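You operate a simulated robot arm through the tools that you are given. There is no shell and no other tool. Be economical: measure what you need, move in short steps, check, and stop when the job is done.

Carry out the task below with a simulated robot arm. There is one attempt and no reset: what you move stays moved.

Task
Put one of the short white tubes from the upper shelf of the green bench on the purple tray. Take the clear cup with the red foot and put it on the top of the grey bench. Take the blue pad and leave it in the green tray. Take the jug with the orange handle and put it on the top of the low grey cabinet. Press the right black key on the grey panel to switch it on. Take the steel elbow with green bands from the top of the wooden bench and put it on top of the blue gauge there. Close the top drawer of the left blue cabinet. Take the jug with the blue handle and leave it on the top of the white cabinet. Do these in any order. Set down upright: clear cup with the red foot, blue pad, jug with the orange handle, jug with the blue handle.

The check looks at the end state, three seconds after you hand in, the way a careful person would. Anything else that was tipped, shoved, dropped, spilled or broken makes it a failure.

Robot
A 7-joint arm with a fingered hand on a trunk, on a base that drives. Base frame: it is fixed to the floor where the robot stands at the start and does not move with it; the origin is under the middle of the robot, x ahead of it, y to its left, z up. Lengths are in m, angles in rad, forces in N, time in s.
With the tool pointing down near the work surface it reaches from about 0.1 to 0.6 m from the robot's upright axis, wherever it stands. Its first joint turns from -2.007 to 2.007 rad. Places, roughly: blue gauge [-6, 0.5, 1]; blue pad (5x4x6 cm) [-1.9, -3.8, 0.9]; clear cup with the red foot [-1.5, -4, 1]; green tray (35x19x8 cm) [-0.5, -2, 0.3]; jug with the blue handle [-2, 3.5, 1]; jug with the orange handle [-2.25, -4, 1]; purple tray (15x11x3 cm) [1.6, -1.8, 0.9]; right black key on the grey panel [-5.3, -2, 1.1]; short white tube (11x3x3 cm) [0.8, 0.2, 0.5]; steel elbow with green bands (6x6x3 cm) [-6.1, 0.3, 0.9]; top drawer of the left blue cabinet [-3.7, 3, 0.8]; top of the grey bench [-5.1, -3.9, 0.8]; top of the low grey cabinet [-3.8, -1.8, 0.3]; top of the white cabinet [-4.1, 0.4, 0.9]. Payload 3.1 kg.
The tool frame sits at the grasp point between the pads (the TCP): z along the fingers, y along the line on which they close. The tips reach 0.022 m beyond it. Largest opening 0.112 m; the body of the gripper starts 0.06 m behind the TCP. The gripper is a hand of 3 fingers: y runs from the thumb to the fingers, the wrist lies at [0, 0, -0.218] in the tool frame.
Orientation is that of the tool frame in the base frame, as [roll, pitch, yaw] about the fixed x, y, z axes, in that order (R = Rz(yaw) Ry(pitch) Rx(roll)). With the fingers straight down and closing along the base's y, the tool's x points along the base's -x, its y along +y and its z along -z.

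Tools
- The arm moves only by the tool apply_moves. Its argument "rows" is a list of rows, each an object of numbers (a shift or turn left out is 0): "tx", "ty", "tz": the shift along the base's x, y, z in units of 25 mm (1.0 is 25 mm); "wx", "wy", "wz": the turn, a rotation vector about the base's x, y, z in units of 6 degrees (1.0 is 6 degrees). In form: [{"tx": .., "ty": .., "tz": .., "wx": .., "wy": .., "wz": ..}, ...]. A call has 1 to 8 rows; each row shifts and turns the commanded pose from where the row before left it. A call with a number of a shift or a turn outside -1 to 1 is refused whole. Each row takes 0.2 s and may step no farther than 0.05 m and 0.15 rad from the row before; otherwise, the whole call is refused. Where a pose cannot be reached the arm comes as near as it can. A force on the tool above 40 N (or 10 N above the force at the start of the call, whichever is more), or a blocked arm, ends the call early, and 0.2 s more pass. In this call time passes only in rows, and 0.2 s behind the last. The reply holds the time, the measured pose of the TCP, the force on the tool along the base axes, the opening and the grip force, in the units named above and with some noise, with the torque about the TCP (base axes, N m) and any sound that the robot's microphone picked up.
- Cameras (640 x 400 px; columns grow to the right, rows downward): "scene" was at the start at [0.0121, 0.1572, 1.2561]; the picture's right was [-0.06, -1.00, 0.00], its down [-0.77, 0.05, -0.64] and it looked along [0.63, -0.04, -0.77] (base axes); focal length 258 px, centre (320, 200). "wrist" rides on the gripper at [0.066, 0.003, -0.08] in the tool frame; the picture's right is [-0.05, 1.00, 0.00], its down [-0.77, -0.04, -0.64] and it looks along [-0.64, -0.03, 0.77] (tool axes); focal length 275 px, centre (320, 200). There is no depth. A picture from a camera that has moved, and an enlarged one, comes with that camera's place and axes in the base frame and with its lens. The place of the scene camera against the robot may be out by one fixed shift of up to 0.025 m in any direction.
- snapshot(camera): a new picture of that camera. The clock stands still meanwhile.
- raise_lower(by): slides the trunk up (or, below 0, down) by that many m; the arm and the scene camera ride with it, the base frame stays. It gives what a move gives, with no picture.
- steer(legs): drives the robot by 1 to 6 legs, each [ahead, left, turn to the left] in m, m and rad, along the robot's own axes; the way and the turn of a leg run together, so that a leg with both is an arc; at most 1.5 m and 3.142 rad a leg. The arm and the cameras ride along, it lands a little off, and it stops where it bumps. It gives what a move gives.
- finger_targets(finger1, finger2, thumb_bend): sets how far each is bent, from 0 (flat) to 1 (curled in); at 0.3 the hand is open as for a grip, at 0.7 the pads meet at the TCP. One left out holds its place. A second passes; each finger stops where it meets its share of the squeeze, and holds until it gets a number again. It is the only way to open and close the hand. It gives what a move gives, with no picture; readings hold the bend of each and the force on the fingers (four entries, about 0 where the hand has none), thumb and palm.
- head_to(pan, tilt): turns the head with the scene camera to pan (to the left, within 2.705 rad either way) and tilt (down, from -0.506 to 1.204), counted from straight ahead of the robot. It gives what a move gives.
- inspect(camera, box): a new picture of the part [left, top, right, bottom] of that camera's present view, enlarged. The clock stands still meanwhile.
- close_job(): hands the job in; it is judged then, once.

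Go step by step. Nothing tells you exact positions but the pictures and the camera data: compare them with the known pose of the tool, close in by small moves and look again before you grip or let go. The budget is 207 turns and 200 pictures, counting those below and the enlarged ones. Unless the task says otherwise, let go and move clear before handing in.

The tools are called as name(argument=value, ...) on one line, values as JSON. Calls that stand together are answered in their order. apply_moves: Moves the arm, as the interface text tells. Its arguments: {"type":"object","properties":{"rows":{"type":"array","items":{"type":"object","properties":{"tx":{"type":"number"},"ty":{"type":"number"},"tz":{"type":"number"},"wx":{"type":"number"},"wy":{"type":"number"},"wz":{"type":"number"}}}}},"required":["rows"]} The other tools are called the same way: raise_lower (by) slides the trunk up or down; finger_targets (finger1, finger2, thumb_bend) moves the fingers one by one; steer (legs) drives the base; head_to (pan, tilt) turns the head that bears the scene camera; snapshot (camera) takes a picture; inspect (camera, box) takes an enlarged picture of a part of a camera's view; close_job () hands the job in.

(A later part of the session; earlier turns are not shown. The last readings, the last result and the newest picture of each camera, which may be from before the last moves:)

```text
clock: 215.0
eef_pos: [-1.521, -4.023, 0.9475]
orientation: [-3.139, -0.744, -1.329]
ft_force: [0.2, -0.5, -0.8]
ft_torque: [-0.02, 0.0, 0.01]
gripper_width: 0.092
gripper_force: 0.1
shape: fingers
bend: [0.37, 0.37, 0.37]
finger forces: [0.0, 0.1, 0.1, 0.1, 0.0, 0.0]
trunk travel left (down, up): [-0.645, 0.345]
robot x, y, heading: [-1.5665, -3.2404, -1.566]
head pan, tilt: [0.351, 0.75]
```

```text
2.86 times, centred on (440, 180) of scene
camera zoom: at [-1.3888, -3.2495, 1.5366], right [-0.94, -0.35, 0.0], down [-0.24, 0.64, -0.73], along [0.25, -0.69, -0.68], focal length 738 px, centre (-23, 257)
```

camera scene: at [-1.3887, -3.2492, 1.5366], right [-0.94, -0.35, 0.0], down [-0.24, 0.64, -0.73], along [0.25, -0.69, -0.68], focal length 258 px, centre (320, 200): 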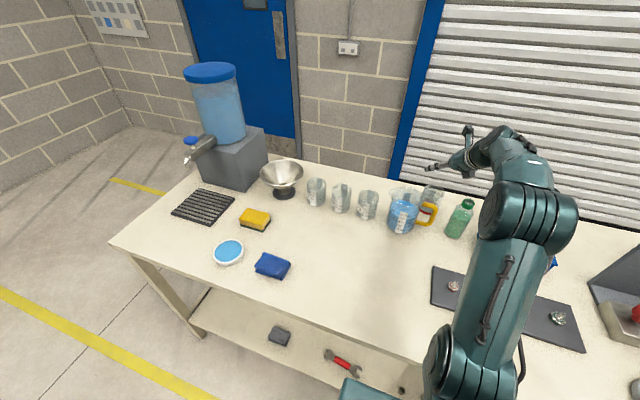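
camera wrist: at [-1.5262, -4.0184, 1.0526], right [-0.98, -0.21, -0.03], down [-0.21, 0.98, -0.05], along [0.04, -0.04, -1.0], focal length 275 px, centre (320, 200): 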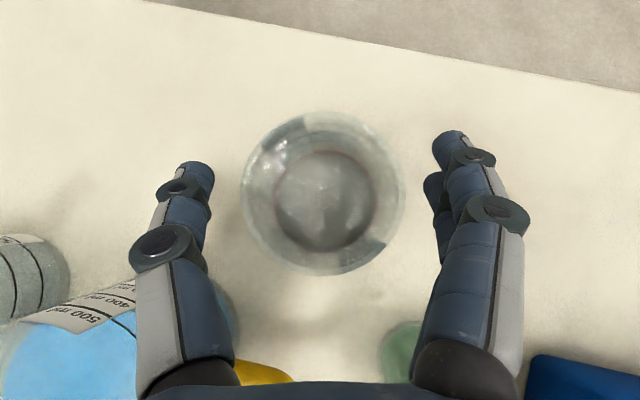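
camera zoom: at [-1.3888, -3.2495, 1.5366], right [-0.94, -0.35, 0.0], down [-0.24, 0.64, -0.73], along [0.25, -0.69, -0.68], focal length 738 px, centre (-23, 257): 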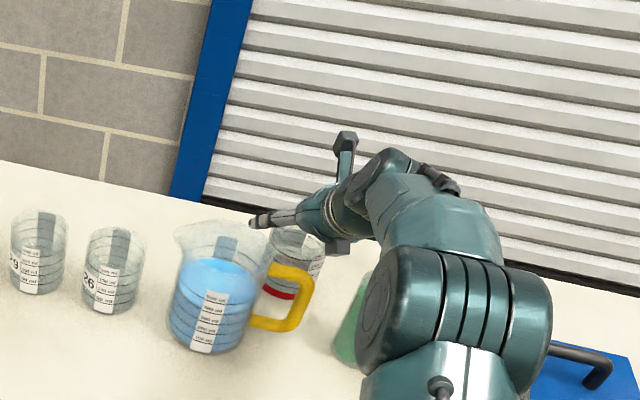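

Fingers straddle the cup evenly. Down another 2 cm and close gently.

apply_moves(rows=[{"tz": -0.4, "ty": -0.1}, {"tz": -0.4}])

finger_targets(finger1=0.48, finger2=0.48, thumb_bend=0.48)

snapshot(camera="wrist")

inspect(camera="scene", box=[360, 110, 520, 250])

```text
clock: 215.6
eef_pos: [-1.5207, -4.0268, 0.9274]
orientation: [-3.138, -0.742, -1.327]
ft_force: [-0.5, 0.5, -0.5]
ft_torque: [0.0, -0.01, 0.02]
gripper_width: 0.0918
gripper_force: 0.0
shape: fingers
bend: [0.37, 0.37, 0.37]
finger forces: [0.0, 0.1, 0.1, 0.0, 0.0, 0.0]
trunk travel left (down, up): [-0.645, 0.345]
robot x, y, heading: [-1.567, -3.2407, -1.566]
head pan, tilt: [0.351, 0.75]
```

```text
clock: 216.6
eef_pos: [-1.5208, -4.0261, 0.9261]
orientation: [-3.137, -0.74, -1.328]
ft_force: [0.5, 0.5, 0.1]
ft_torque: [-0.02, 0.02, 0.03]
gripper_width: 0.0627
gripper_force: 0.8
shape: fingers
bend: [0.48, 0.46, 0.47]
finger forces: [0.1, 1.0, 0.0, 0.0, 1.0, 0.0]
trunk travel left (down, up): [-0.645, 0.345]
robot x, y, heading: [-1.5687, -3.2448, -1.567]
head pan, tilt: [0.351, 0.75]
```

```text
120 pictures are left
camera wrist: at [-1.5264, -4.0219, 1.0327], right [-0.98, -0.21, -0.03], down [-0.21, 0.98, -0.05], along [0.04, -0.04, -1.0], focal length 275 px, centre (320, 200)
```

wrist: 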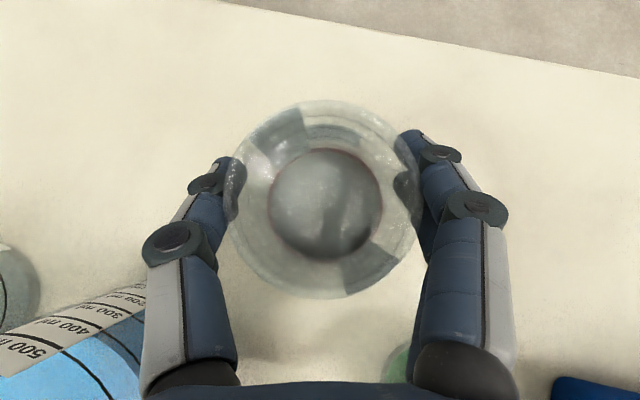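

```text
2.86 times, centred on (440, 180) of scene
camera zoom: at [-1.3889, -3.2493, 1.5366], right [-0.94, -0.35, 0.0], down [-0.24, 0.64, -0.73], along [0.25, -0.69, -0.68], focal length 738 px, centre (-23, 257)
```

zoom: 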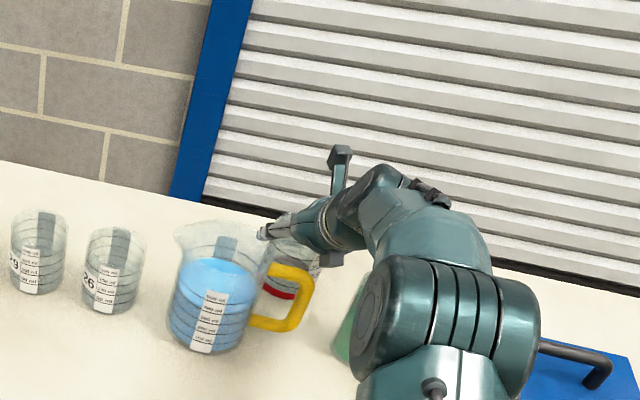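

Contact on both sides; I firm up and lift straight up.

finger_targets(finger1=0.56, finger2=0.54, thumb_bend=0.55)

apply_moves(rows=[{"tz": 0.4}, {"tz": 0.6}, {"tz": 0.8}, {"tz": 0.8}])

snapshot(camera="wrist")

inspect(camera="scene", box=[360, 110, 520, 250])

```text
clock: 217.6
eef_pos: [-1.5218, -4.0257, 0.9271]
orientation: [-3.137, -0.742, -1.327]
ft_force: [0.6, -0.1, 0.9]
ft_torque: [0.0, 0.01, 0.0]
gripper_width: 0.0582
gripper_force: 9.2
shape: fingers
bend: [0.5, 0.47, 0.51]
finger forces: [4.6, 4.4, 0.1, 0.0, 9.0, 0.1]
trunk travel left (down, up): [-0.645, 0.345]
robot x, y, heading: [-1.5623, -3.2407, -1.573]
head pan, tilt: [0.351, 0.75]
```

```text
clock: 218.6
eef_pos: [-1.5228, -4.0274, 0.9913]
orientation: [-3.137, -0.74, -1.329]
ft_force: [-0.4, -0.5, -0.2]
ft_torque: [-0.01, 0.02, 0.02]
gripper_width: 0.0581
gripper_force: 8.7
shape: fingers
bend: [0.5, 0.47, 0.52]
finger forces: [4.6, 4.2, 0.0, 0.0, 8.8, 0.0]
trunk travel left (down, up): [-0.645, 0.345]
robot x, y, heading: [-1.5664, -3.2443, -1.567]
head pan, tilt: [0.351, 0.75]
```

```text
118 pictures are left
camera wrist: at [-1.5267, -4.0231, 1.0976], right [-0.98, -0.21, -0.03], down [-0.21, 0.98, -0.05], along [0.04, -0.04, -1.0], focal length 275 px, centre (320, 200)
```

wrist: 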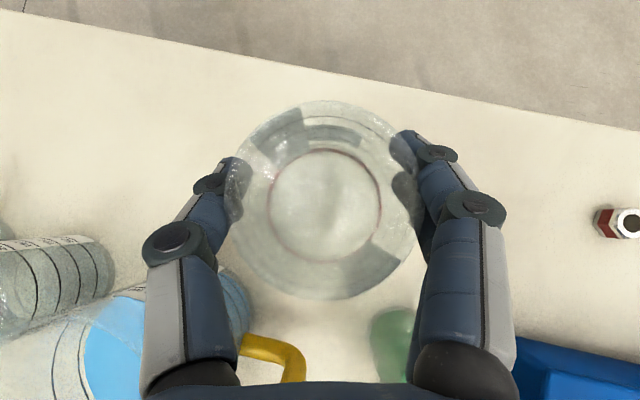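

```text
2.86 times, centred on (440, 180) of scene
camera zoom: at [-1.3889, -3.2492, 1.5366], right [-0.94, -0.35, 0.0], down [-0.24, 0.64, -0.73], along [0.25, -0.69, -0.68], focal length 738 px, centre (-23, 257)
```

zoom: 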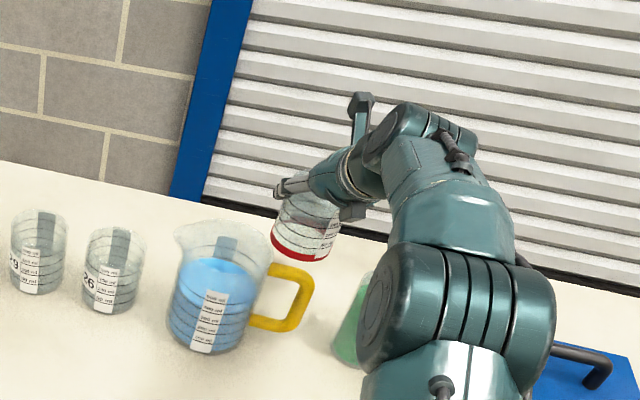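

The cup is up and upright. I raise the trunk, back away and drive along the lane towards the grey bench, then look.

raise_lower(by=0.22)

steer(legs=[[-0.45, 0, 0], [0, -1.2, 0], [0, -1.0, 0]])

head_to(pan=-0.5, tilt=0.5)

snapshot(camera="scene")

head_to(pan=-1.5, tilt=0.5)

snapshot(camera="scene")

snapshot(camera="wrist")

```text
clock: 220.9
eef_pos: [-1.5221, -4.0262, 1.2115]
orientation: [-3.136, -0.74, -1.328]
ft_force: [0.7, 0.2, -1.5]
ft_torque: [0.02, 0.01, -0.02]
gripper_width: 0.0581
gripper_force: 8.3
shape: fingers
bend: [0.5, 0.47, 0.52]
finger forces: [4.5, 4.2, 0.1, 0.0, 8.8, 0.0]
trunk travel left (down, up): [-0.865, 0.125]
robot x, y, heading: [-1.5665, -3.2408, -1.568]
head pan, tilt: [0.351, 0.75]
```

```text
clock: 234.1
eef_pos: [-3.7459, -3.5791, 1.2117]
orientation: [-3.139, -0.742, -1.357]
ft_force: [-0.2, -0.1, 0.7]
ft_torque: [0.02, -0.02, -0.01]
gripper_width: 0.0581
gripper_force: 8.7
shape: fingers
bend: [0.5, 0.47, 0.52]
finger forces: [4.5, 4.2, 0.0, 0.0, 8.9, 0.1]
trunk travel left (down, up): [-0.865, 0.125]
robot x, y, heading: [-3.7694, -2.7957, -1.597]
head pan, tilt: [0.351, 0.75]
```

```text
clock: 235.2
eef_pos: [-3.7463, -3.5801, 1.2115]
orientation: [-3.139, -0.74, -1.357]
ft_force: [0.4, 0.3, -0.6]
ft_torque: [0.02, 0.01, -0.01]
gripper_width: 0.0582
gripper_force: 8.6
shape: fingers
bend: [0.5, 0.47, 0.52]
finger forces: [4.5, 4.2, 0.0, 0.0, 8.8, 0.0]
trunk travel left (down, up): [-0.865, 0.125]
robot x, y, heading: [-3.7671, -2.7949, -1.599]
head pan, tilt: [-0.499, 0.499]
```

```text
116 pictures are left
camera scene: at [-3.6631, -2.8069, 1.7786], right [-0.87, 0.5, 0.0], down [0.24, 0.41, -0.88], along [-0.44, -0.76, -0.48], focal length 258 px, centre (320, 200)
```

scene: 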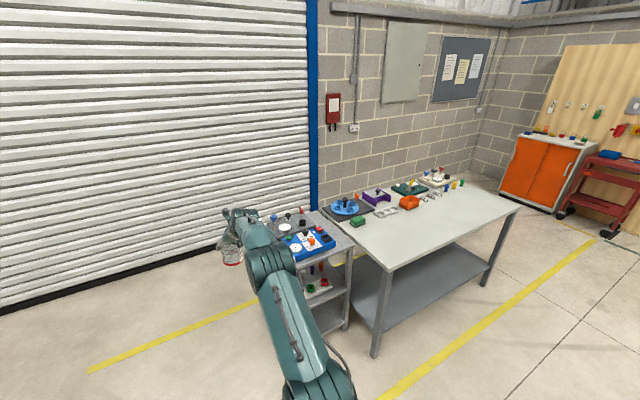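

```text
clock: 236.5
eef_pos: [-3.7468, -3.5797, 1.2101]
orientation: [-3.137, -0.739, -1.359]
ft_force: [0.1, 0.1, -0.3]
ft_torque: [-0.02, 0.03, 0.03]
gripper_width: 0.0581
gripper_force: 9.2
shape: fingers
bend: [0.5, 0.47, 0.52]
finger forces: [4.5, 4.2, 0.1, 0.0, 8.9, 0.0]
trunk travel left (down, up): [-0.865, 0.125]
robot x, y, heading: [-3.7667, -2.7912, -1.594]
head pan, tilt: [-1.499, 0.499]
```

```text
115 pictures are left
camera scene: at [-3.7084, -2.7323, 1.7786], right [-0.05, 1.0, 0.0], down [0.48, 0.02, -0.88], along [-0.88, -0.04, -0.48], focal length 258 px, centre (320, 200)
```

scene: 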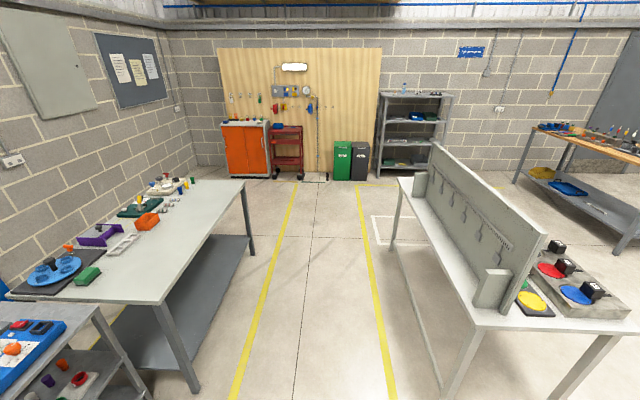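

```text
114 pictures are left
camera wrist: at [-3.7515, -3.576, 1.3172], right [-0.98, -0.18, -0.03], down [-0.18, 0.98, -0.05], along [0.04, -0.04, -1.0], focal length 275 px, centre (320, 200)
```

wrist: 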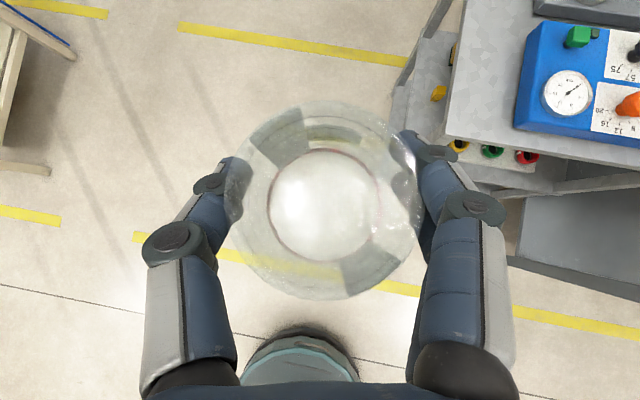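

The grey bench front edge is at y≈-3.47, x from -4.5 to -5.7, with a clear front area. I strafe to x≈-5.0 and look.

steer(legs=[[0, -1.22, 0.02], [0.06, 0, 0]])

head_to(pan=0.3, tilt=0.7)

snapshot(camera="scene")

snapshot(camera="wrist")

```text
clock: 243.4
eef_pos: [-4.9889, -3.6115, 1.2124]
orientation: [-3.139, -0.742, -1.346]
ft_force: [0.5, -0.2, -0.2]
ft_torque: [-0.01, -0.02, 0.02]
gripper_width: 0.0584
gripper_force: 8.2
shape: fingers
bend: [0.5, 0.47, 0.52]
finger forces: [4.4, 4.3, 0.0, 0.0, 8.9, 0.1]
trunk travel left (down, up): [-0.865, 0.125]
robot x, y, heading: [-5.0164, -2.8258, -1.583]
head pan, tilt: [-1.499, 0.499]
```

```text
clock: 245.2
eef_pos: [-4.9878, -3.6118, 1.2112]
orientation: [-3.141, -0.741, -1.347]
ft_force: [0.3, 0.5, -0.2]
ft_torque: [0.03, 0.0, -0.01]
gripper_width: 0.0584
gripper_force: 8.7
shape: fingers
bend: [0.5, 0.47, 0.52]
finger forces: [4.4, 4.2, 0.0, 0.1, 8.9, 0.0]
trunk travel left (down, up): [-0.865, 0.125]
robot x, y, heading: [-5.0185, -2.8269, -1.586]
head pan, tilt: [0.3, 0.7]
```

```text
113 pictures are left
camera scene: at [-4.8435, -2.8401, 1.7609], right [-0.96, -0.28, 0.0], down [-0.18, 0.62, -0.76], along [0.21, -0.73, -0.64], focal length 258 px, centre (320, 200)
```

scene: 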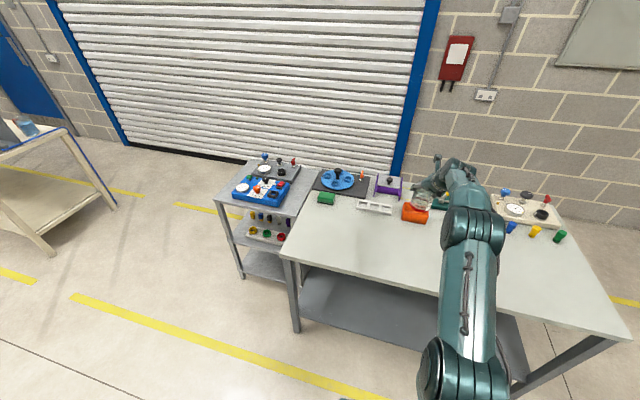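

```text
112 pictures are left
camera wrist: at [-4.9935, -3.6076, 1.3172], right [-0.98, -0.19, -0.03], down [-0.19, 0.98, -0.05], along [0.04, -0.04, -1.0], focal length 275 px, centre (320, 200)
```

wrist: 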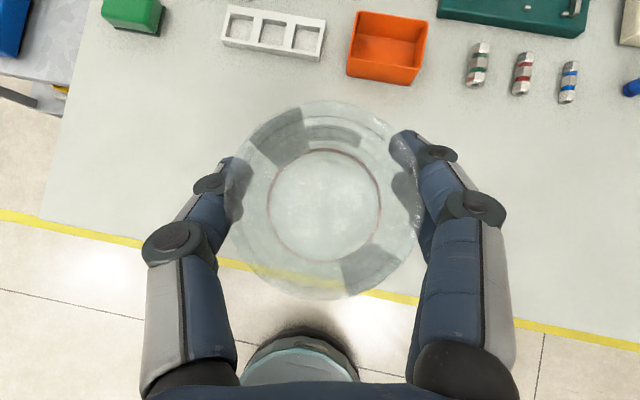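

Clear spot below, ~12 cm inside the edge. I lower the trunk, then feel for the surface.

raise_lower(by=-0.24)

snapshot(camera="wrist")

inspect(camera="scene", box=[360, 130, 520, 260])

```text
clock: 247.7
eef_pos: [-4.989, -3.6111, 0.9713]
orientation: [-3.138, -0.741, -1.346]
ft_force: [-0.5, -0.1, 0.2]
ft_torque: [-0.01, -0.02, 0.01]
gripper_width: 0.0581
gripper_force: 8.8
shape: fingers
bend: [0.5, 0.47, 0.52]
finger forces: [4.4, 4.1, 0.0, 0.0, 8.8, 0.1]
trunk travel left (down, up): [-0.625, 0.365]
robot x, y, heading: [-5.0106, -2.823, -1.586]
head pan, tilt: [0.3, 0.7]
```

```text
111 pictures are left
camera wrist: at [-4.9935, -3.6074, 1.0774], right [-0.98, -0.19, -0.03], down [-0.19, 0.98, -0.05], along [0.04, -0.04, -1.0], focal length 275 px, centre (320, 200)
```

wrist: 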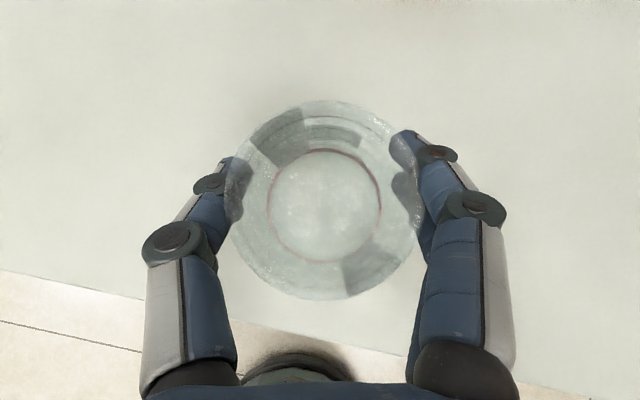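

```text
3.08 times, centred on (440, 195) of scene
camera zoom: at [-4.8435, -2.8399, 1.5209], right [-0.96, -0.28, 0.0], down [-0.18, 0.62, -0.76], along [0.21, -0.73, -0.64], focal length 795 px, centre (-49, 215)
```

zoom: 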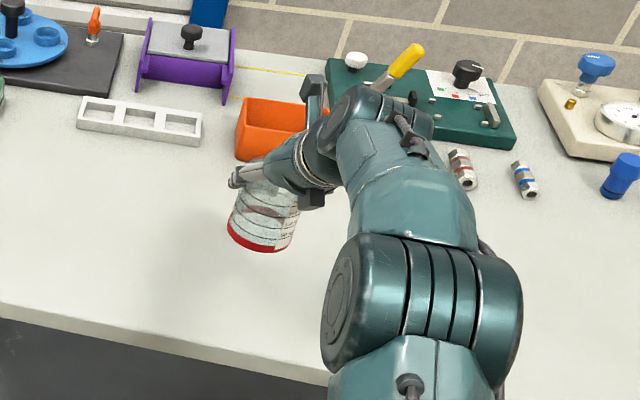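

apply_moves(rows=[{"tz": -0.4}, {"tz": -0.4}, {"tz": -0.4}])

apply_moves(rows=[{"tz": -0.3}])

apply_moves(rows=[{"tz": -0.25}])

inspect(camera="scene", box=[360, 150, 480, 230])

```text
clock: 248.5
eef_pos: [-4.9865, -3.6088, 0.9411]
orientation: [-3.139, -0.741, -1.347]
ft_force: [0.4, -0.1, -0.6]
ft_torque: [-0.01, -0.03, 0.0]
gripper_width: 0.0581
gripper_force: 8.5
shape: fingers
bend: [0.5, 0.47, 0.52]
finger forces: [4.4, 4.1, 0.0, 0.0, 8.8, 0.2]
trunk travel left (down, up): [-0.625, 0.365]
robot x, y, heading: [-5.0166, -2.8213, -1.586]
head pan, tilt: [0.3, 0.7]
```

```text
clock: 248.9
eef_pos: [-4.9881, -3.6095, 0.933]
orientation: [-3.136, -0.74, -1.349]
ft_force: [-0.2, 0.1, -0.7]
ft_torque: [0.01, 0.05, 0.02]
gripper_width: 0.0579
gripper_force: 9.0
shape: fingers
bend: [0.5, 0.47, 0.52]
finger forces: [4.5, 4.0, 0.0, 0.1, 8.8, 0.0]
trunk travel left (down, up): [-0.625, 0.365]
robot x, y, heading: [-5.0142, -2.8271, -1.587]
head pan, tilt: [0.3, 0.7]
```

```text
clock: 249.3
eef_pos: [-4.9865, -3.6115, 0.9274]
orientation: [-3.138, -0.74, -1.349]
ft_force: [0.8, -0.1, -0.7]
ft_torque: [0.02, 0.0, -0.02]
gripper_width: 0.058
gripper_force: 8.5
shape: fingers
bend: [0.5, 0.47, 0.52]
finger forces: [4.4, 4.1, 0.0, 0.0, 8.7, 0.1]
trunk travel left (down, up): [-0.625, 0.365]
robot x, y, heading: [-5.0163, -2.8226, -1.59]
head pan, tilt: [0.3, 0.7]
```

```text
5.00 times, centred on (420, 190) of scene
camera zoom: at [-4.8434, -2.8403, 1.5209], right [-0.96, -0.28, 0.0], down [-0.18, 0.62, -0.76], along [0.21, -0.73, -0.64], focal length 1292 px, centre (-180, 250)
```

zoom: 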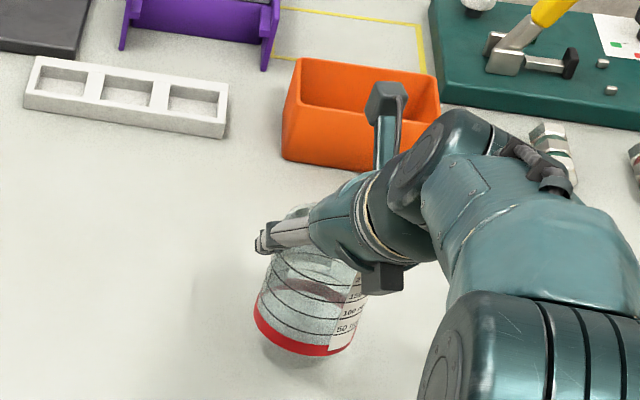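

Just above the surface. I continue in small steps.

apply_moves(rows=[{"tz": -0.25}])

apply_moves(rows=[{"tz": -0.2}])

apply_moves(rows=[{"tz": -0.2}])

inspect(camera="scene", box=[360, 150, 480, 230])

```text
clock: 249.7
eef_pos: [-4.9859, -3.6115, 0.9216]
orientation: [-3.139, -0.74, -1.348]
ft_force: [-0.1, -0.2, -0.6]
ft_torque: [-0.01, 0.0, 0.0]
gripper_width: 0.0578
gripper_force: 9.3
shape: fingers
bend: [0.5, 0.47, 0.52]
finger forces: [4.5, 4.0, 0.0, 0.0, 8.8, 0.0]
trunk travel left (down, up): [-0.625, 0.365]
robot x, y, heading: [-5.0203, -2.823, -1.589]
head pan, tilt: [0.3, 0.7]
```

```text
clock: 250.1
eef_pos: [-4.9877, -3.6125, 0.9158]
orientation: [-3.137, -0.74, -1.347]
ft_force: [-0.4, -0.4, -0.1]
ft_torque: [-0.01, -0.03, -0.01]
gripper_width: 0.0582
gripper_force: 9.1
shape: fingers
bend: [0.5, 0.47, 0.52]
finger forces: [4.4, 4.1, 0.0, 0.0, 8.9, 0.0]
trunk travel left (down, up): [-0.625, 0.365]
robot x, y, heading: [-5.0163, -2.8264, -1.587]
head pan, tilt: [0.3, 0.7]
```

```text
clock: 250.5
eef_pos: [-4.9873, -3.6122, 0.9123]
orientation: [-3.138, -0.743, -1.349]
ft_force: [0.6, 0.4, -0.1]
ft_torque: [0.0, 0.0, 0.01]
gripper_width: 0.0581
gripper_force: 8.9
shape: fingers
bend: [0.5, 0.47, 0.52]
finger forces: [4.4, 4.1, 0.0, 0.1, 8.9, 0.0]
trunk travel left (down, up): [-0.625, 0.365]
robot x, y, heading: [-5.0157, -2.8248, -1.589]
head pan, tilt: [0.3, 0.7]
```

```text
5.00 times, centred on (420, 190) of scene
camera zoom: at [-4.8435, -2.8402, 1.5209], right [-0.96, -0.28, 0.0], down [-0.18, 0.62, -0.76], along [0.21, -0.73, -0.64], focal length 1292 px, centre (-180, 250)
```

zoom: 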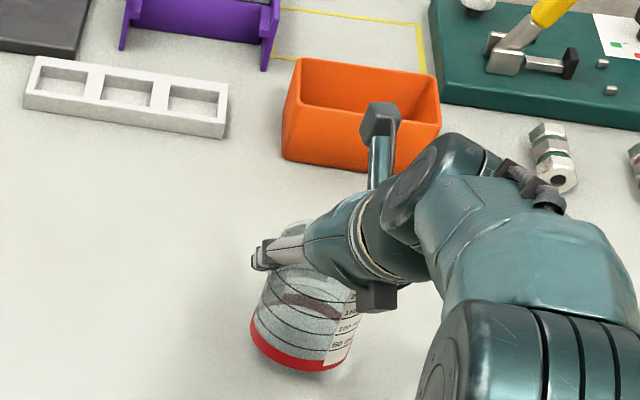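

apply_moves(rows=[{"tz": -0.2}])

apply_moves(rows=[{"tz": -0.16}])

apply_moves(rows=[{"tz": -0.16}])

apply_moves(rows=[{"tz": -0.16}])

inspect(camera="scene", box=[360, 150, 480, 230])

```text
clock: 250.9
eef_pos: [-4.9885, -3.6131, 0.9075]
orientation: [-3.138, -0.741, -1.347]
ft_force: [-0.5, 0.8, -0.6]
ft_torque: [-0.01, 0.03, -0.01]
gripper_width: 0.0578
gripper_force: 8.6
shape: fingers
bend: [0.5, 0.47, 0.52]
finger forces: [4.4, 4.1, 0.1, 0.0, 8.8, 0.0]
trunk travel left (down, up): [-0.625, 0.365]
robot x, y, heading: [-5.0172, -2.828, -1.587]
head pan, tilt: [0.3, 0.7]
```

```text
clock: 251.3
eef_pos: [-4.9897, -3.6124, 0.903]
orientation: [-3.138, -0.74, -1.347]
ft_force: [-0.1, -0.3, -0.5]
ft_torque: [-0.02, 0.01, 0.03]
gripper_width: 0.0581
gripper_force: 9.1
shape: fingers
bend: [0.5, 0.47, 0.52]
finger forces: [4.4, 4.2, 0.0, 0.1, 8.8, 0.1]
trunk travel left (down, up): [-0.625, 0.365]
robot x, y, heading: [-5.0145, -2.8226, -1.588]
head pan, tilt: [0.3, 0.7]
```

```text
clock: 251.7
eef_pos: [-4.9883, -3.6126, 0.8992]
orientation: [-3.138, -0.741, -1.348]
ft_force: [-0.5, -0.9, -0.2]
ft_torque: [-0.02, -0.02, -0.03]
gripper_width: 0.0577
gripper_force: 8.5
shape: fingers
bend: [0.5, 0.47, 0.52]
finger forces: [4.4, 4.0, 0.0, 0.0, 8.9, 0.1]
trunk travel left (down, up): [-0.625, 0.365]
robot x, y, heading: [-5.0166, -2.8261, -1.586]
head pan, tilt: [0.3, 0.7]
```

```text
clock: 252.1
eef_pos: [-4.9879, -3.6113, 0.897]
orientation: [-3.137, -0.744, -1.346]
ft_force: [0.6, -1.7, 3.4]
ft_torque: [-0.08, 0.08, 0.01]
gripper_width: 0.0578
gripper_force: 9.1
shape: fingers
bend: [0.5, 0.48, 0.52]
finger forces: [4.5, 4.3, 0.0, 0.1, 9.3, 0.1]
trunk travel left (down, up): [-0.625, 0.365]
robot x, y, heading: [-5.0168, -2.8257, -1.588]
head pan, tilt: [0.3, 0.7]
```

```text
5.00 times, centred on (420, 190) of scene
camera zoom: at [-4.8433, -2.8389, 1.521], right [-0.96, -0.28, 0.0], down [-0.18, 0.62, -0.77], along [0.21, -0.73, -0.64], focal length 1292 px, centre (-180, 250)
```

zoom: 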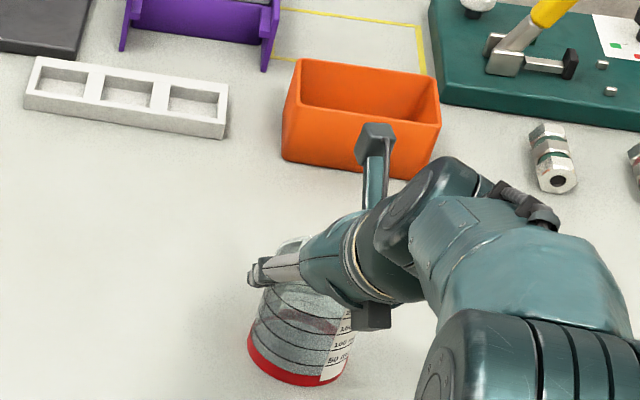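

Contact felt. I release evenly and lift away.

finger_targets(finger1=0.46, finger2=0.44, thumb_bend=0.46)

finger_targets(finger1=0.35, finger2=0.35, thumb_bend=0.36)

snapshot(camera="wrist")

apply_moves(rows=[{"tz": 0.6}, {"tz": 1}, {"tz": 1}, {"tz": 1}, {"tz": 1}, {"tz": 1}, {"tz": 1}])

snapshot(camera="wrist")

```text
clock: 253.1
eef_pos: [-4.9893, -3.6133, 0.8949]
orientation: [-3.139, -0.743, -1.347]
ft_force: [-0.2, 0.5, 0.2]
ft_torque: [0.02, 0.0, 0.01]
gripper_width: 0.0661
gripper_force: 0.0
shape: fingers
bend: [0.46, 0.44, 0.46]
finger forces: [0.0, 0.1, 0.0, 0.0, 0.1, 0.0]
trunk travel left (down, up): [-0.625, 0.365]
robot x, y, heading: [-5.0124, -2.8257, -1.589]
head pan, tilt: [0.3, 0.7]
```

```text
clock: 254.1
eef_pos: [-4.9891, -3.6121, 0.8953]
orientation: [-3.139, -0.74, -1.346]
ft_force: [0.9, 0.0, 0.2]
ft_torque: [0.03, 0.02, 0.04]
gripper_width: 0.0958
gripper_force: 0.0
shape: fingers
bend: [0.35, 0.35, 0.36]
finger forces: [0.0, 0.0, 0.0, 0.0, 0.0, 0.0]
trunk travel left (down, up): [-0.625, 0.365]
robot x, y, heading: [-5.0173, -2.8226, -1.587]
head pan, tilt: [0.3, 0.7]
```

```text
106 pictures are left
camera wrist: at [-4.9939, -3.6078, 1.001], right [-0.98, -0.19, -0.03], down [-0.19, 0.98, -0.05], along [0.04, -0.04, -1.0], focal length 275 px, centre (320, 200)
```

wrist: 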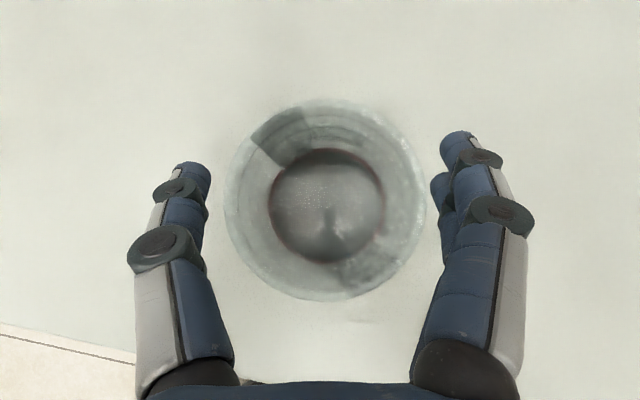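

```text
clock: 255.7
eef_pos: [-4.9857, -3.6005, 1.0566]
orientation: [-3.138, -0.741, -1.348]
ft_force: [0.3, 0.1, -0.7]
ft_torque: [-0.01, 0.03, -0.03]
gripper_width: 0.096
gripper_force: 0.0
shape: fingers
bend: [0.35, 0.35, 0.36]
finger forces: [0.0, 0.0, 0.0, 0.0, 0.1, 0.0]
out of reach, approached as far as the arm can: row 7
trunk travel left (down, up): [-0.625, 0.365]
robot x, y, heading: [-5.02, -2.8288, -1.593]
head pan, tilt: [0.3, 0.7]
```

```text
105 pictures are left
camera wrist: at [-4.9917, -3.5969, 1.1626], right [-0.98, -0.19, -0.03], down [-0.19, 0.98, -0.05], along [0.04, -0.05, -1.0], focal length 275 px, centre (320, 200)
```

wrist: 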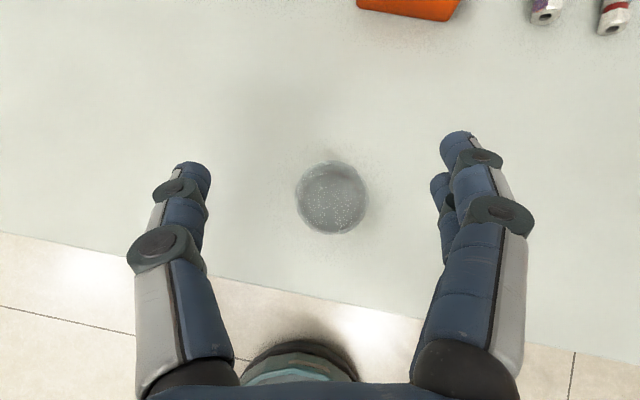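

The cup stands on the grey bench. Next the grey panel: I retract the arm, turn around, and look at it.

apply_moves(rows=[{"ty": 1}, {"ty": 1}, {"ty": 1}, {"ty": 1}, {"ty": 1}, {"ty": 1}, {"ty": 1}, {"ty": 1}])

apply_moves(rows=[{"ty": 1, "tz": 0.5}, {"ty": 1, "tz": 0.5}, {"ty": 1, "tz": 0.5}])

steer(legs=[[0, 0, 3.14]])

head_to(pan=0.3, tilt=0.5)

snapshot(camera="scene")

```text
clock: 257.5
eef_pos: [-4.9879, -3.402, 1.0577]
orientation: [-3.138, -0.742, -1.346]
ft_force: [-0.3, -0.2, -0.6]
ft_torque: [0.03, 0.03, -0.02]
gripper_width: 0.096
gripper_force: 0.1
shape: fingers
bend: [0.35, 0.35, 0.36]
finger forces: [0.0, 0.1, 0.0, 0.0, 0.0, 0.1]
trunk travel left (down, up): [-0.625, 0.365]
robot x, y, heading: [-5.0141, -2.822, -1.585]
head pan, tilt: [0.3, 0.7]
```

```text
clock: 258.3
eef_pos: [-4.9867, -3.3237, 1.0945]
orientation: [3.141, -0.742, -1.343]
ft_force: [-0.2, 0.4, -0.3]
ft_torque: [0.0, -0.01, -0.03]
gripper_width: 0.096
gripper_force: 0.0
shape: fingers
bend: [0.35, 0.35, 0.36]
finger forces: [0.0, 0.0, 0.0, 0.0, 0.0, 0.0]
trunk travel left (down, up): [-0.625, 0.365]
robot x, y, heading: [-5.0174, -2.8271, -1.589]
head pan, tilt: [0.3, 0.7]
```

```text
clock: 266.1
eef_pos: [-5.065, -2.3244, 1.093]
orientation: [-3.139, -0.741, 1.837]
ft_force: [0.6, 0.1, -0.1]
ft_torque: [0.0, 0.01, 0.0]
gripper_width: 0.096
gripper_force: 0.0
shape: fingers
bend: [0.35, 0.35, 0.36]
finger forces: [0.0, 0.0, 0.0, 0.1, 0.1, 0.1]
trunk travel left (down, up): [-0.625, 0.365]
robot x, y, heading: [-5.0146, -2.8211, 1.594]
head pan, tilt: [0.3, 0.7]
```

```text
clock: 266.9
eef_pos: [-5.0654, -2.3245, 1.0922]
orientation: [-3.14, -0.741, 1.837]
ft_force: [0.0, -0.2, 0.0]
ft_torque: [0.01, 0.01, -0.03]
gripper_width: 0.0961
gripper_force: 0.1
shape: fingers
bend: [0.35, 0.35, 0.36]
finger forces: [0.0, 0.1, 0.0, 0.0, 0.1, 0.1]
trunk travel left (down, up): [-0.625, 0.365]
robot x, y, heading: [-5.0152, -2.8259, 1.591]
head pan, tilt: [0.3, 0.499]
```

```text
104 pictures are left
camera scene: at [-5.2017, -2.7928, 1.5386], right [0.95, 0.32, 0.0], down [0.15, -0.45, -0.88], along [-0.28, 0.83, -0.48], focal length 258 px, centre (320, 200)
```

scene: 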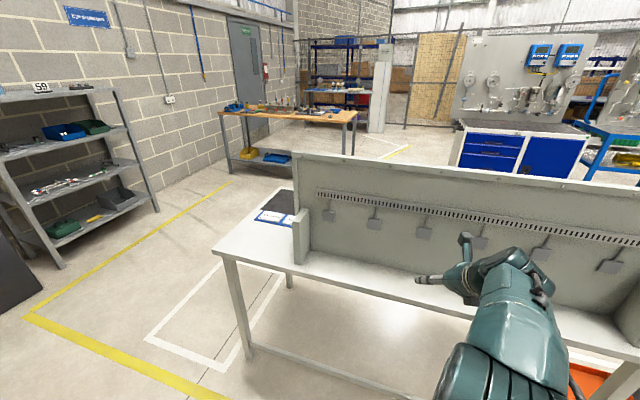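

The keys face the other side. I go round the table's left end and come at it from the +y side.

steer(legs=[[0, 1.35, 0], [1.5, 0, 0], [0.45, 0, 0], [0, -0.9, 0], [0, 0, 3.12]])

head_to(pan=0.1, tilt=0.5)

snapshot(camera="scene")

```text
clock: 294.6
eef_pos: [-5.3666, -1.3634, 1.0939]
orientation: [-3.138, -0.743, -1.268]
ft_force: [0.2, 0.4, 0.0]
ft_torque: [0.01, 0.01, -0.03]
gripper_width: 0.0961
gripper_force: 0.1
shape: fingers
bend: [0.35, 0.35, 0.36]
finger forces: [0.0, 0.1, 0.0, 0.1, 0.0, 0.0]
trunk travel left (down, up): [-0.625, 0.365]
robot x, y, heading: [-5.4349, -0.8661, -1.509]
head pan, tilt: [0.3, 0.499]
```

```text
clock: 295.3
eef_pos: [-5.3678, -1.3648, 1.0937]
orientation: [-3.139, -0.741, -1.27]
ft_force: [0.0, 0.6, 0.2]
ft_torque: [0.01, -0.02, -0.03]
gripper_width: 0.0958
gripper_force: 0.0
shape: fingers
bend: [0.35, 0.35, 0.36]
finger forces: [0.0, 0.0, 0.0, 0.0, 0.1, 0.1]
trunk travel left (down, up): [-0.625, 0.365]
robot x, y, heading: [-5.4333, -0.8662, -1.514]
head pan, tilt: [0.099, 0.499]
```

```text
103 pictures are left
camera scene: at [-5.2743, -0.8771, 1.5386], right [-0.99, -0.16, 0.0], down [-0.08, 0.47, -0.88], along [0.14, -0.87, -0.48], focal length 258 px, centre (320, 200)
```

scene: 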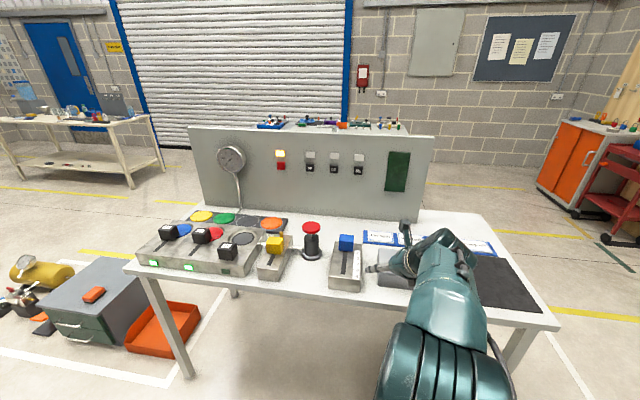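

inspect(camera="scene", box=[180, 110, 440, 272])

inspect(camera="scene", box=[265, 140, 375, 185])

```text
2.46 times, centred on (310, 191) of scene
camera zoom: at [-5.2743, -0.8771, 1.5386], right [-0.99, -0.16, 0.0], down [-0.08, 0.47, -0.88], along [0.14, -0.87, -0.48], focal length 636 px, centre (345, 222)
```

zoom: 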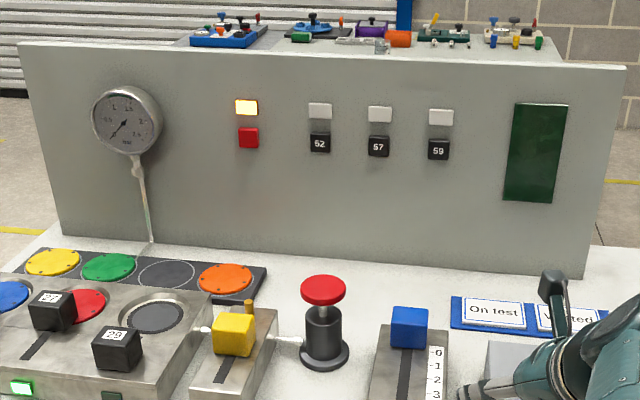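

```text
5.82 times, centred on (320, 162) of scene
camera zoom: at [-5.2743, -0.8771, 1.5386], right [-0.99, -0.16, 0.0], down [-0.08, 0.47, -0.88], along [0.14, -0.87, -0.48], focal length 1504 px, centre (320, 418)
```

zoom: 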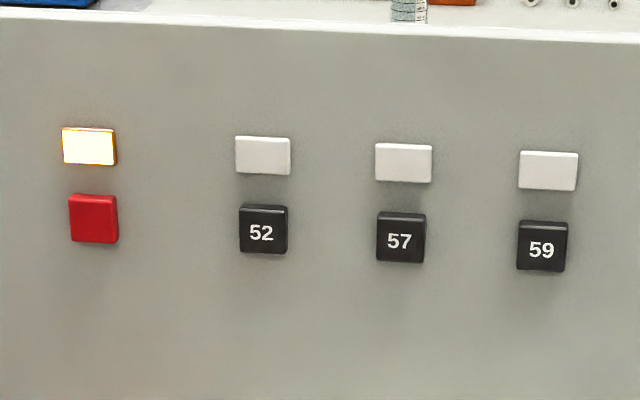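

The right black key is "59", at about (-5.29, -1.95, 1.09). I close the fingers to a point, straighten the hand to horizontal and line up in front of it.

steer(legs=[[0, 0.1, -0.057], [0.1, 0, 0]])

finger_targets(finger1=0.7, finger2=0.7, thumb_bend=0.7)

apply_moves(rows=[{"wz": -1}, {"wz": -1}, {"wz": -0.4, "wx": -0.6}, {"wx": -1}, {"wx": -1}, {"wx": -1}, {"wx": -1}, {"wx": -1}])

apply_moves(rows=[{"wx": -1}, {"wx": -1}, {"wx": -0.4, "ty": -0.5}])

snapshot(camera="wrist")

snapshot(camera="scene")

```text
clock: 297.2
eef_pos: [-5.2952, -1.4637, 1.0933]
orientation: [-3.139, -0.74, -1.325]
ft_force: [-0.8, -1.1, -0.2]
ft_torque: [0.01, 0.0, -0.03]
gripper_width: 0.0958
gripper_force: 0.0
shape: fingers
bend: [0.35, 0.35, 0.36]
finger forces: [0.1, 0.0, 0.0, 0.0, 0.0, 0.0]
trunk travel left (down, up): [-0.625, 0.365]
robot x, y, heading: [-5.3337, -0.962, -1.569]
head pan, tilt: [0.099, 0.499]
```

```text
clock: 298.2
eef_pos: [-5.2954, -1.4617, 1.0925]
orientation: [-3.139, -0.743, -1.328]
ft_force: [1.0, -0.3, -0.3]
ft_torque: [0.01, 0.0, 0.0]
gripper_width: 0.0027
gripper_force: 0.1
shape: fingers
bend: [0.7, 0.7, 0.7]
finger forces: [0.0, 0.1, 0.0, 0.0, 0.0, 0.0]
trunk travel left (down, up): [-0.625, 0.365]
robot x, y, heading: [-5.3337, -0.9605, -1.565]
head pan, tilt: [0.099, 0.499]
```

```text
clock: 300.0
eef_pos: [-5.2943, -1.4619, 1.0926]
orientation: [-3.128, -1.328, -1.59]
ft_force: [0.0, 0.0, -0.1]
ft_torque: [-0.01, -0.01, 0.02]
gripper_width: 0.0025
gripper_force: 0.0
shape: fingers
bend: [0.7, 0.7, 0.7]
finger forces: [0.1, 0.0, 0.1, 0.0, 0.0, 0.1]
trunk travel left (down, up): [-0.625, 0.365]
robot x, y, heading: [-5.3333, -0.9615, -1.565]
head pan, tilt: [0.099, 0.499]
```

```text
clock: 300.8
eef_pos: [-5.2977, -1.4756, 1.0912]
orientation: [-0.469, -1.559, 2.037]
ft_force: [0.3, 0.3, -1.2]
ft_torque: [0.01, 0.02, 0.04]
gripper_width: 0.0029
gripper_force: 0.1
shape: fingers
bend: [0.7, 0.7, 0.7]
finger forces: [0.0, 0.1, 0.0, 0.0, 0.1, 0.0]
trunk travel left (down, up): [-0.625, 0.365]
robot x, y, heading: [-5.3349, -0.9587, -1.57]
head pan, tilt: [0.099, 0.499]
```

```text
100 pictures are left
camera wrist: at [-5.3007, -1.3947, 1.1597], right [-1.0, 0.0, -0.05], down [0.04, 0.63, -0.78], along [0.03, -0.78, -0.63], focal length 275 px, centre (320, 200)
```

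wrist: 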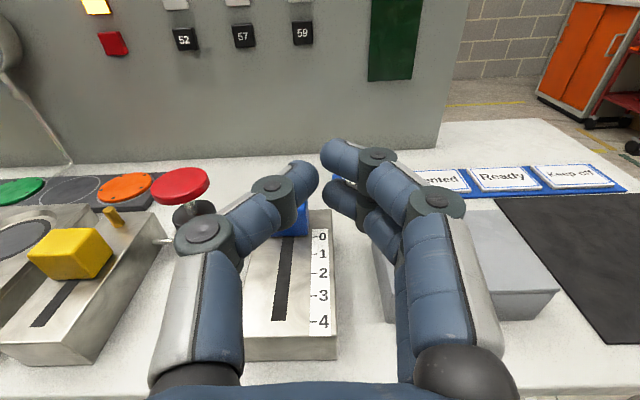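

```text
99 pictures are left
camera scene: at [-5.1751, -0.9825, 1.5386], right [-0.99, -0.1, 0.0], down [-0.05, 0.48, -0.88], along [0.09, -0.87, -0.48], focal length 258 px, centre (320, 200)
```

scene: 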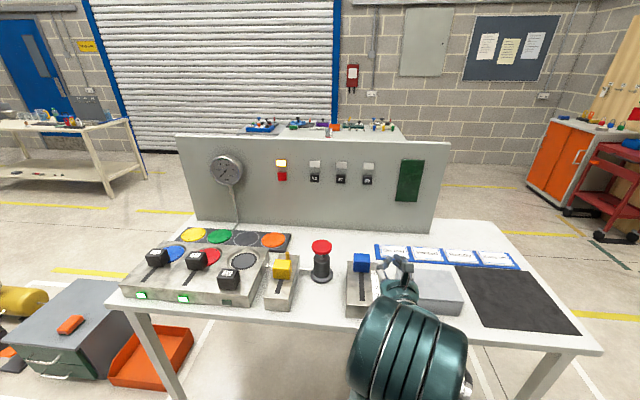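

Key 59 is at x≈-5.267, z≈1.09. I drive closer, shift 3 cm and advance to just short of it.

steer(legs=[[0.2, 0, 0]])

apply_moves(rows=[{"ty": -1, "tx": 0.6}, {"ty": -1, "tx": 0.6}, {"ty": -1}, {"ty": -1}, {"ty": -1}, {"ty": -1}])

snapshot(camera="wrist")

inspect(camera="scene", box=[270, 130, 430, 230])

```text
clock: 302.4
eef_pos: [-5.2958, -1.6699, 1.0926]
orientation: [-0.552, -1.563, 2.123]
ft_force: [-0.5, -0.8, -0.6]
ft_torque: [0.02, 0.0, 0.0]
gripper_width: 0.0027
gripper_force: 0.0
shape: fingers
bend: [0.7, 0.7, 0.7]
finger forces: [0.0, 0.0, 0.0, 0.0, 0.0, 0.0]
trunk travel left (down, up): [-0.625, 0.365]
robot x, y, heading: [-5.3306, -1.1589, -1.567]
head pan, tilt: [0.099, 0.499]
```

```text
clock: 303.8
eef_pos: [-5.2646, -1.8204, 1.0934]
orientation: [-0.505, -1.562, 2.071]
ft_force: [-0.2, -0.7, 0.0]
ft_torque: [0.0, 0.01, -0.01]
gripper_width: 0.0028
gripper_force: 0.1
shape: fingers
bend: [0.7, 0.7, 0.7]
finger forces: [0.0, 0.0, 0.0, 0.1, 0.0, 0.0]
trunk travel left (down, up): [-0.625, 0.365]
robot x, y, heading: [-5.3348, -1.1551, -1.567]
head pan, tilt: [0.099, 0.499]
```

```text
98 pictures are left
camera wrist: at [-5.2696, -1.7399, 1.1613], right [-1.0, 0.0, -0.05], down [0.04, 0.63, -0.78], along [0.03, -0.78, -0.63], focal length 275 px, centre (320, 200)
```

wrist: 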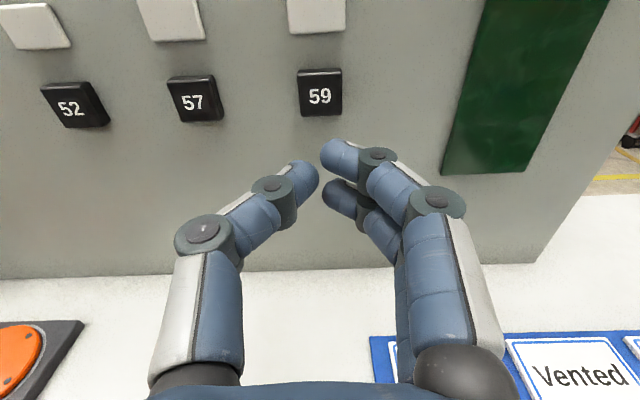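

```text
4.00 times, centred on (350, 180) of scene
camera zoom: at [-5.174, -1.1765, 1.5386], right [-0.99, -0.1, 0.0], down [-0.05, 0.48, -0.88], along [0.09, -0.87, -0.48], focal length 1034 px, centre (200, 280)
```

zoom: 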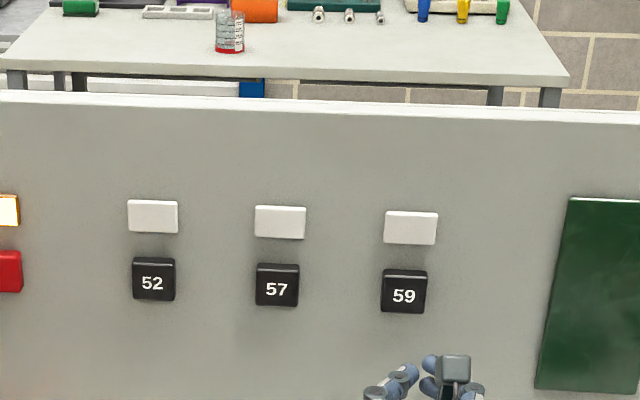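

The key face works out at y≈-1.995, z≈1.08. I lower a touch, advance, then press in small steps.

apply_moves(rows=[{"ty": -1, "tz": -0.5}, {"ty": -1}, {"ty": -1}, {"ty": -1}, {"ty": -1}])

snapshot(camera="wrist")

inspect(camera="scene", box=[310, 150, 430, 225])

```text
clock: 305.0
eef_pos: [-5.264, -1.9447, 1.0767]
orientation: [-0.588, -1.562, 2.159]
ft_force: [0.6, 0.1, 1.0]
ft_torque: [0.0, 0.02, -0.01]
gripper_width: 0.0025
gripper_force: 0.1
shape: fingers
bend: [0.7, 0.7, 0.7]
finger forces: [0.0, 0.1, 0.0, 0.1, 0.1, 0.0]
trunk travel left (down, up): [-0.625, 0.365]
robot x, y, heading: [-5.3334, -1.1595, -1.569]
head pan, tilt: [0.099, 0.499]
```

```text
96 pictures are left
camera wrist: at [-5.2681, -1.8643, 1.1449], right [-1.0, 0.0, -0.05], down [0.04, 0.63, -0.78], along [0.03, -0.78, -0.63], focal length 275 px, centre (320, 200)
```

wrist: 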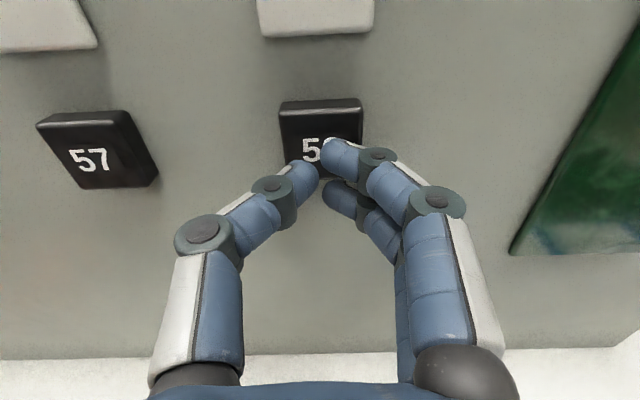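

```text
5.33 times, centred on (370, 188) of scene
camera zoom: at [-5.1744, -1.1775, 1.5386], right [-0.99, -0.1, 0.0], down [-0.05, 0.48, -0.88], along [0.09, -0.87, -0.48], focal length 1378 px, centre (53, 267)
```

zoom: 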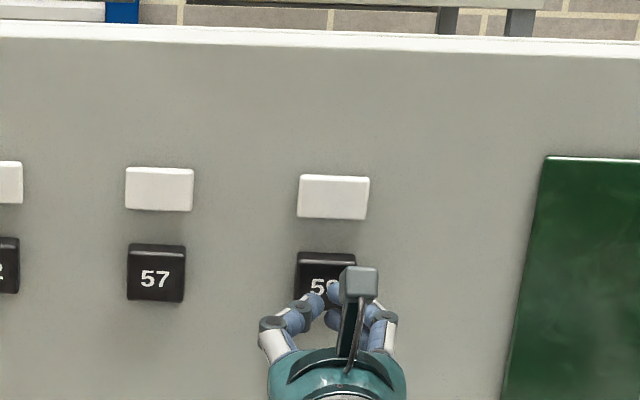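

Aligned. I press in small steps.

apply_moves(rows=[{"ty": -0.8}])

apply_moves(rows=[{"ty": -0.3}])

apply_moves(rows=[{"ty": -0.2}])

inspect(camera="scene", box=[310, 150, 430, 225])

```text
clock: 305.4
eef_pos: [-5.2627, -1.962, 1.078]
orientation: [-0.504, -1.561, 2.073]
ft_force: [1.0, 6.7, -1.9]
ft_torque: [0.06, -0.03, 0.04]
gripper_width: 0.0003
gripper_force: 3.6
shape: fingers
bend: [0.71, 0.71, 0.71]
finger forces: [1.3, 1.4, 0.1, 0.0, 3.1, 0.0]
trunk travel left (down, up): [-0.625, 0.365]
robot x, y, heading: [-5.3331, -1.1549, -1.566]
head pan, tilt: [0.099, 0.499]
heard: click
```

```text
clock: 305.8
eef_pos: [-5.2645, -1.9676, 1.0806]
orientation: [-0.424, -1.56, 1.992]
ft_force: [1.9, 33.7, -8.5]
ft_torque: [0.31, 0.05, 0.09]
gripper_width: 0.0
gripper_force: 17.8
shape: fingers
bend: [0.72, 0.72, 0.72]
finger forces: [7.4, 8.1, 0.0, 0.0, 19.9, 0.0]
trunk travel left (down, up): [-0.625, 0.365]
robot x, y, heading: [-5.3332, -1.1547, -1.572]
head pan, tilt: [0.099, 0.499]
```

```text
clock: 306.2
eef_pos: [-5.2634, -1.9676, 1.0816]
orientation: [-0.589, -1.56, 2.158]
ft_force: [0.2, 38.1, -1.6]
ft_torque: [0.12, 0.0, 0.06]
gripper_width: 0.0
gripper_force: 21.1
shape: fingers
bend: [0.73, 0.73, 0.73]
finger forces: [10.4, 10.7, 0.1, 0.0, 21.2, 0.0]
trunk travel left (down, up): [-0.625, 0.365]
robot x, y, heading: [-5.3324, -1.1562, -1.565]
head pan, tilt: [0.099, 0.499]
stopped in row 1: the force on the tool passed its limit at 47 N (the readings are from after the stop); the commanded pose is now the measured one
```

```text
5.33 times, centred on (370, 188) of scene
camera zoom: at [-5.1743, -1.1641, 1.539], right [-0.99, -0.1, 0.0], down [-0.05, 0.47, -0.88], along [0.09, -0.88, -0.47], focal length 1378 px, centre (53, 267)
```

zoom: 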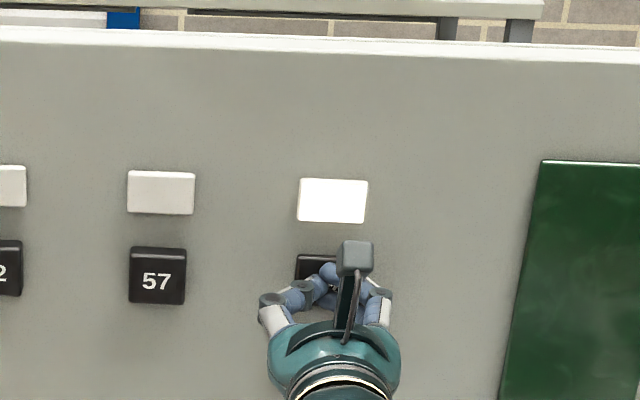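

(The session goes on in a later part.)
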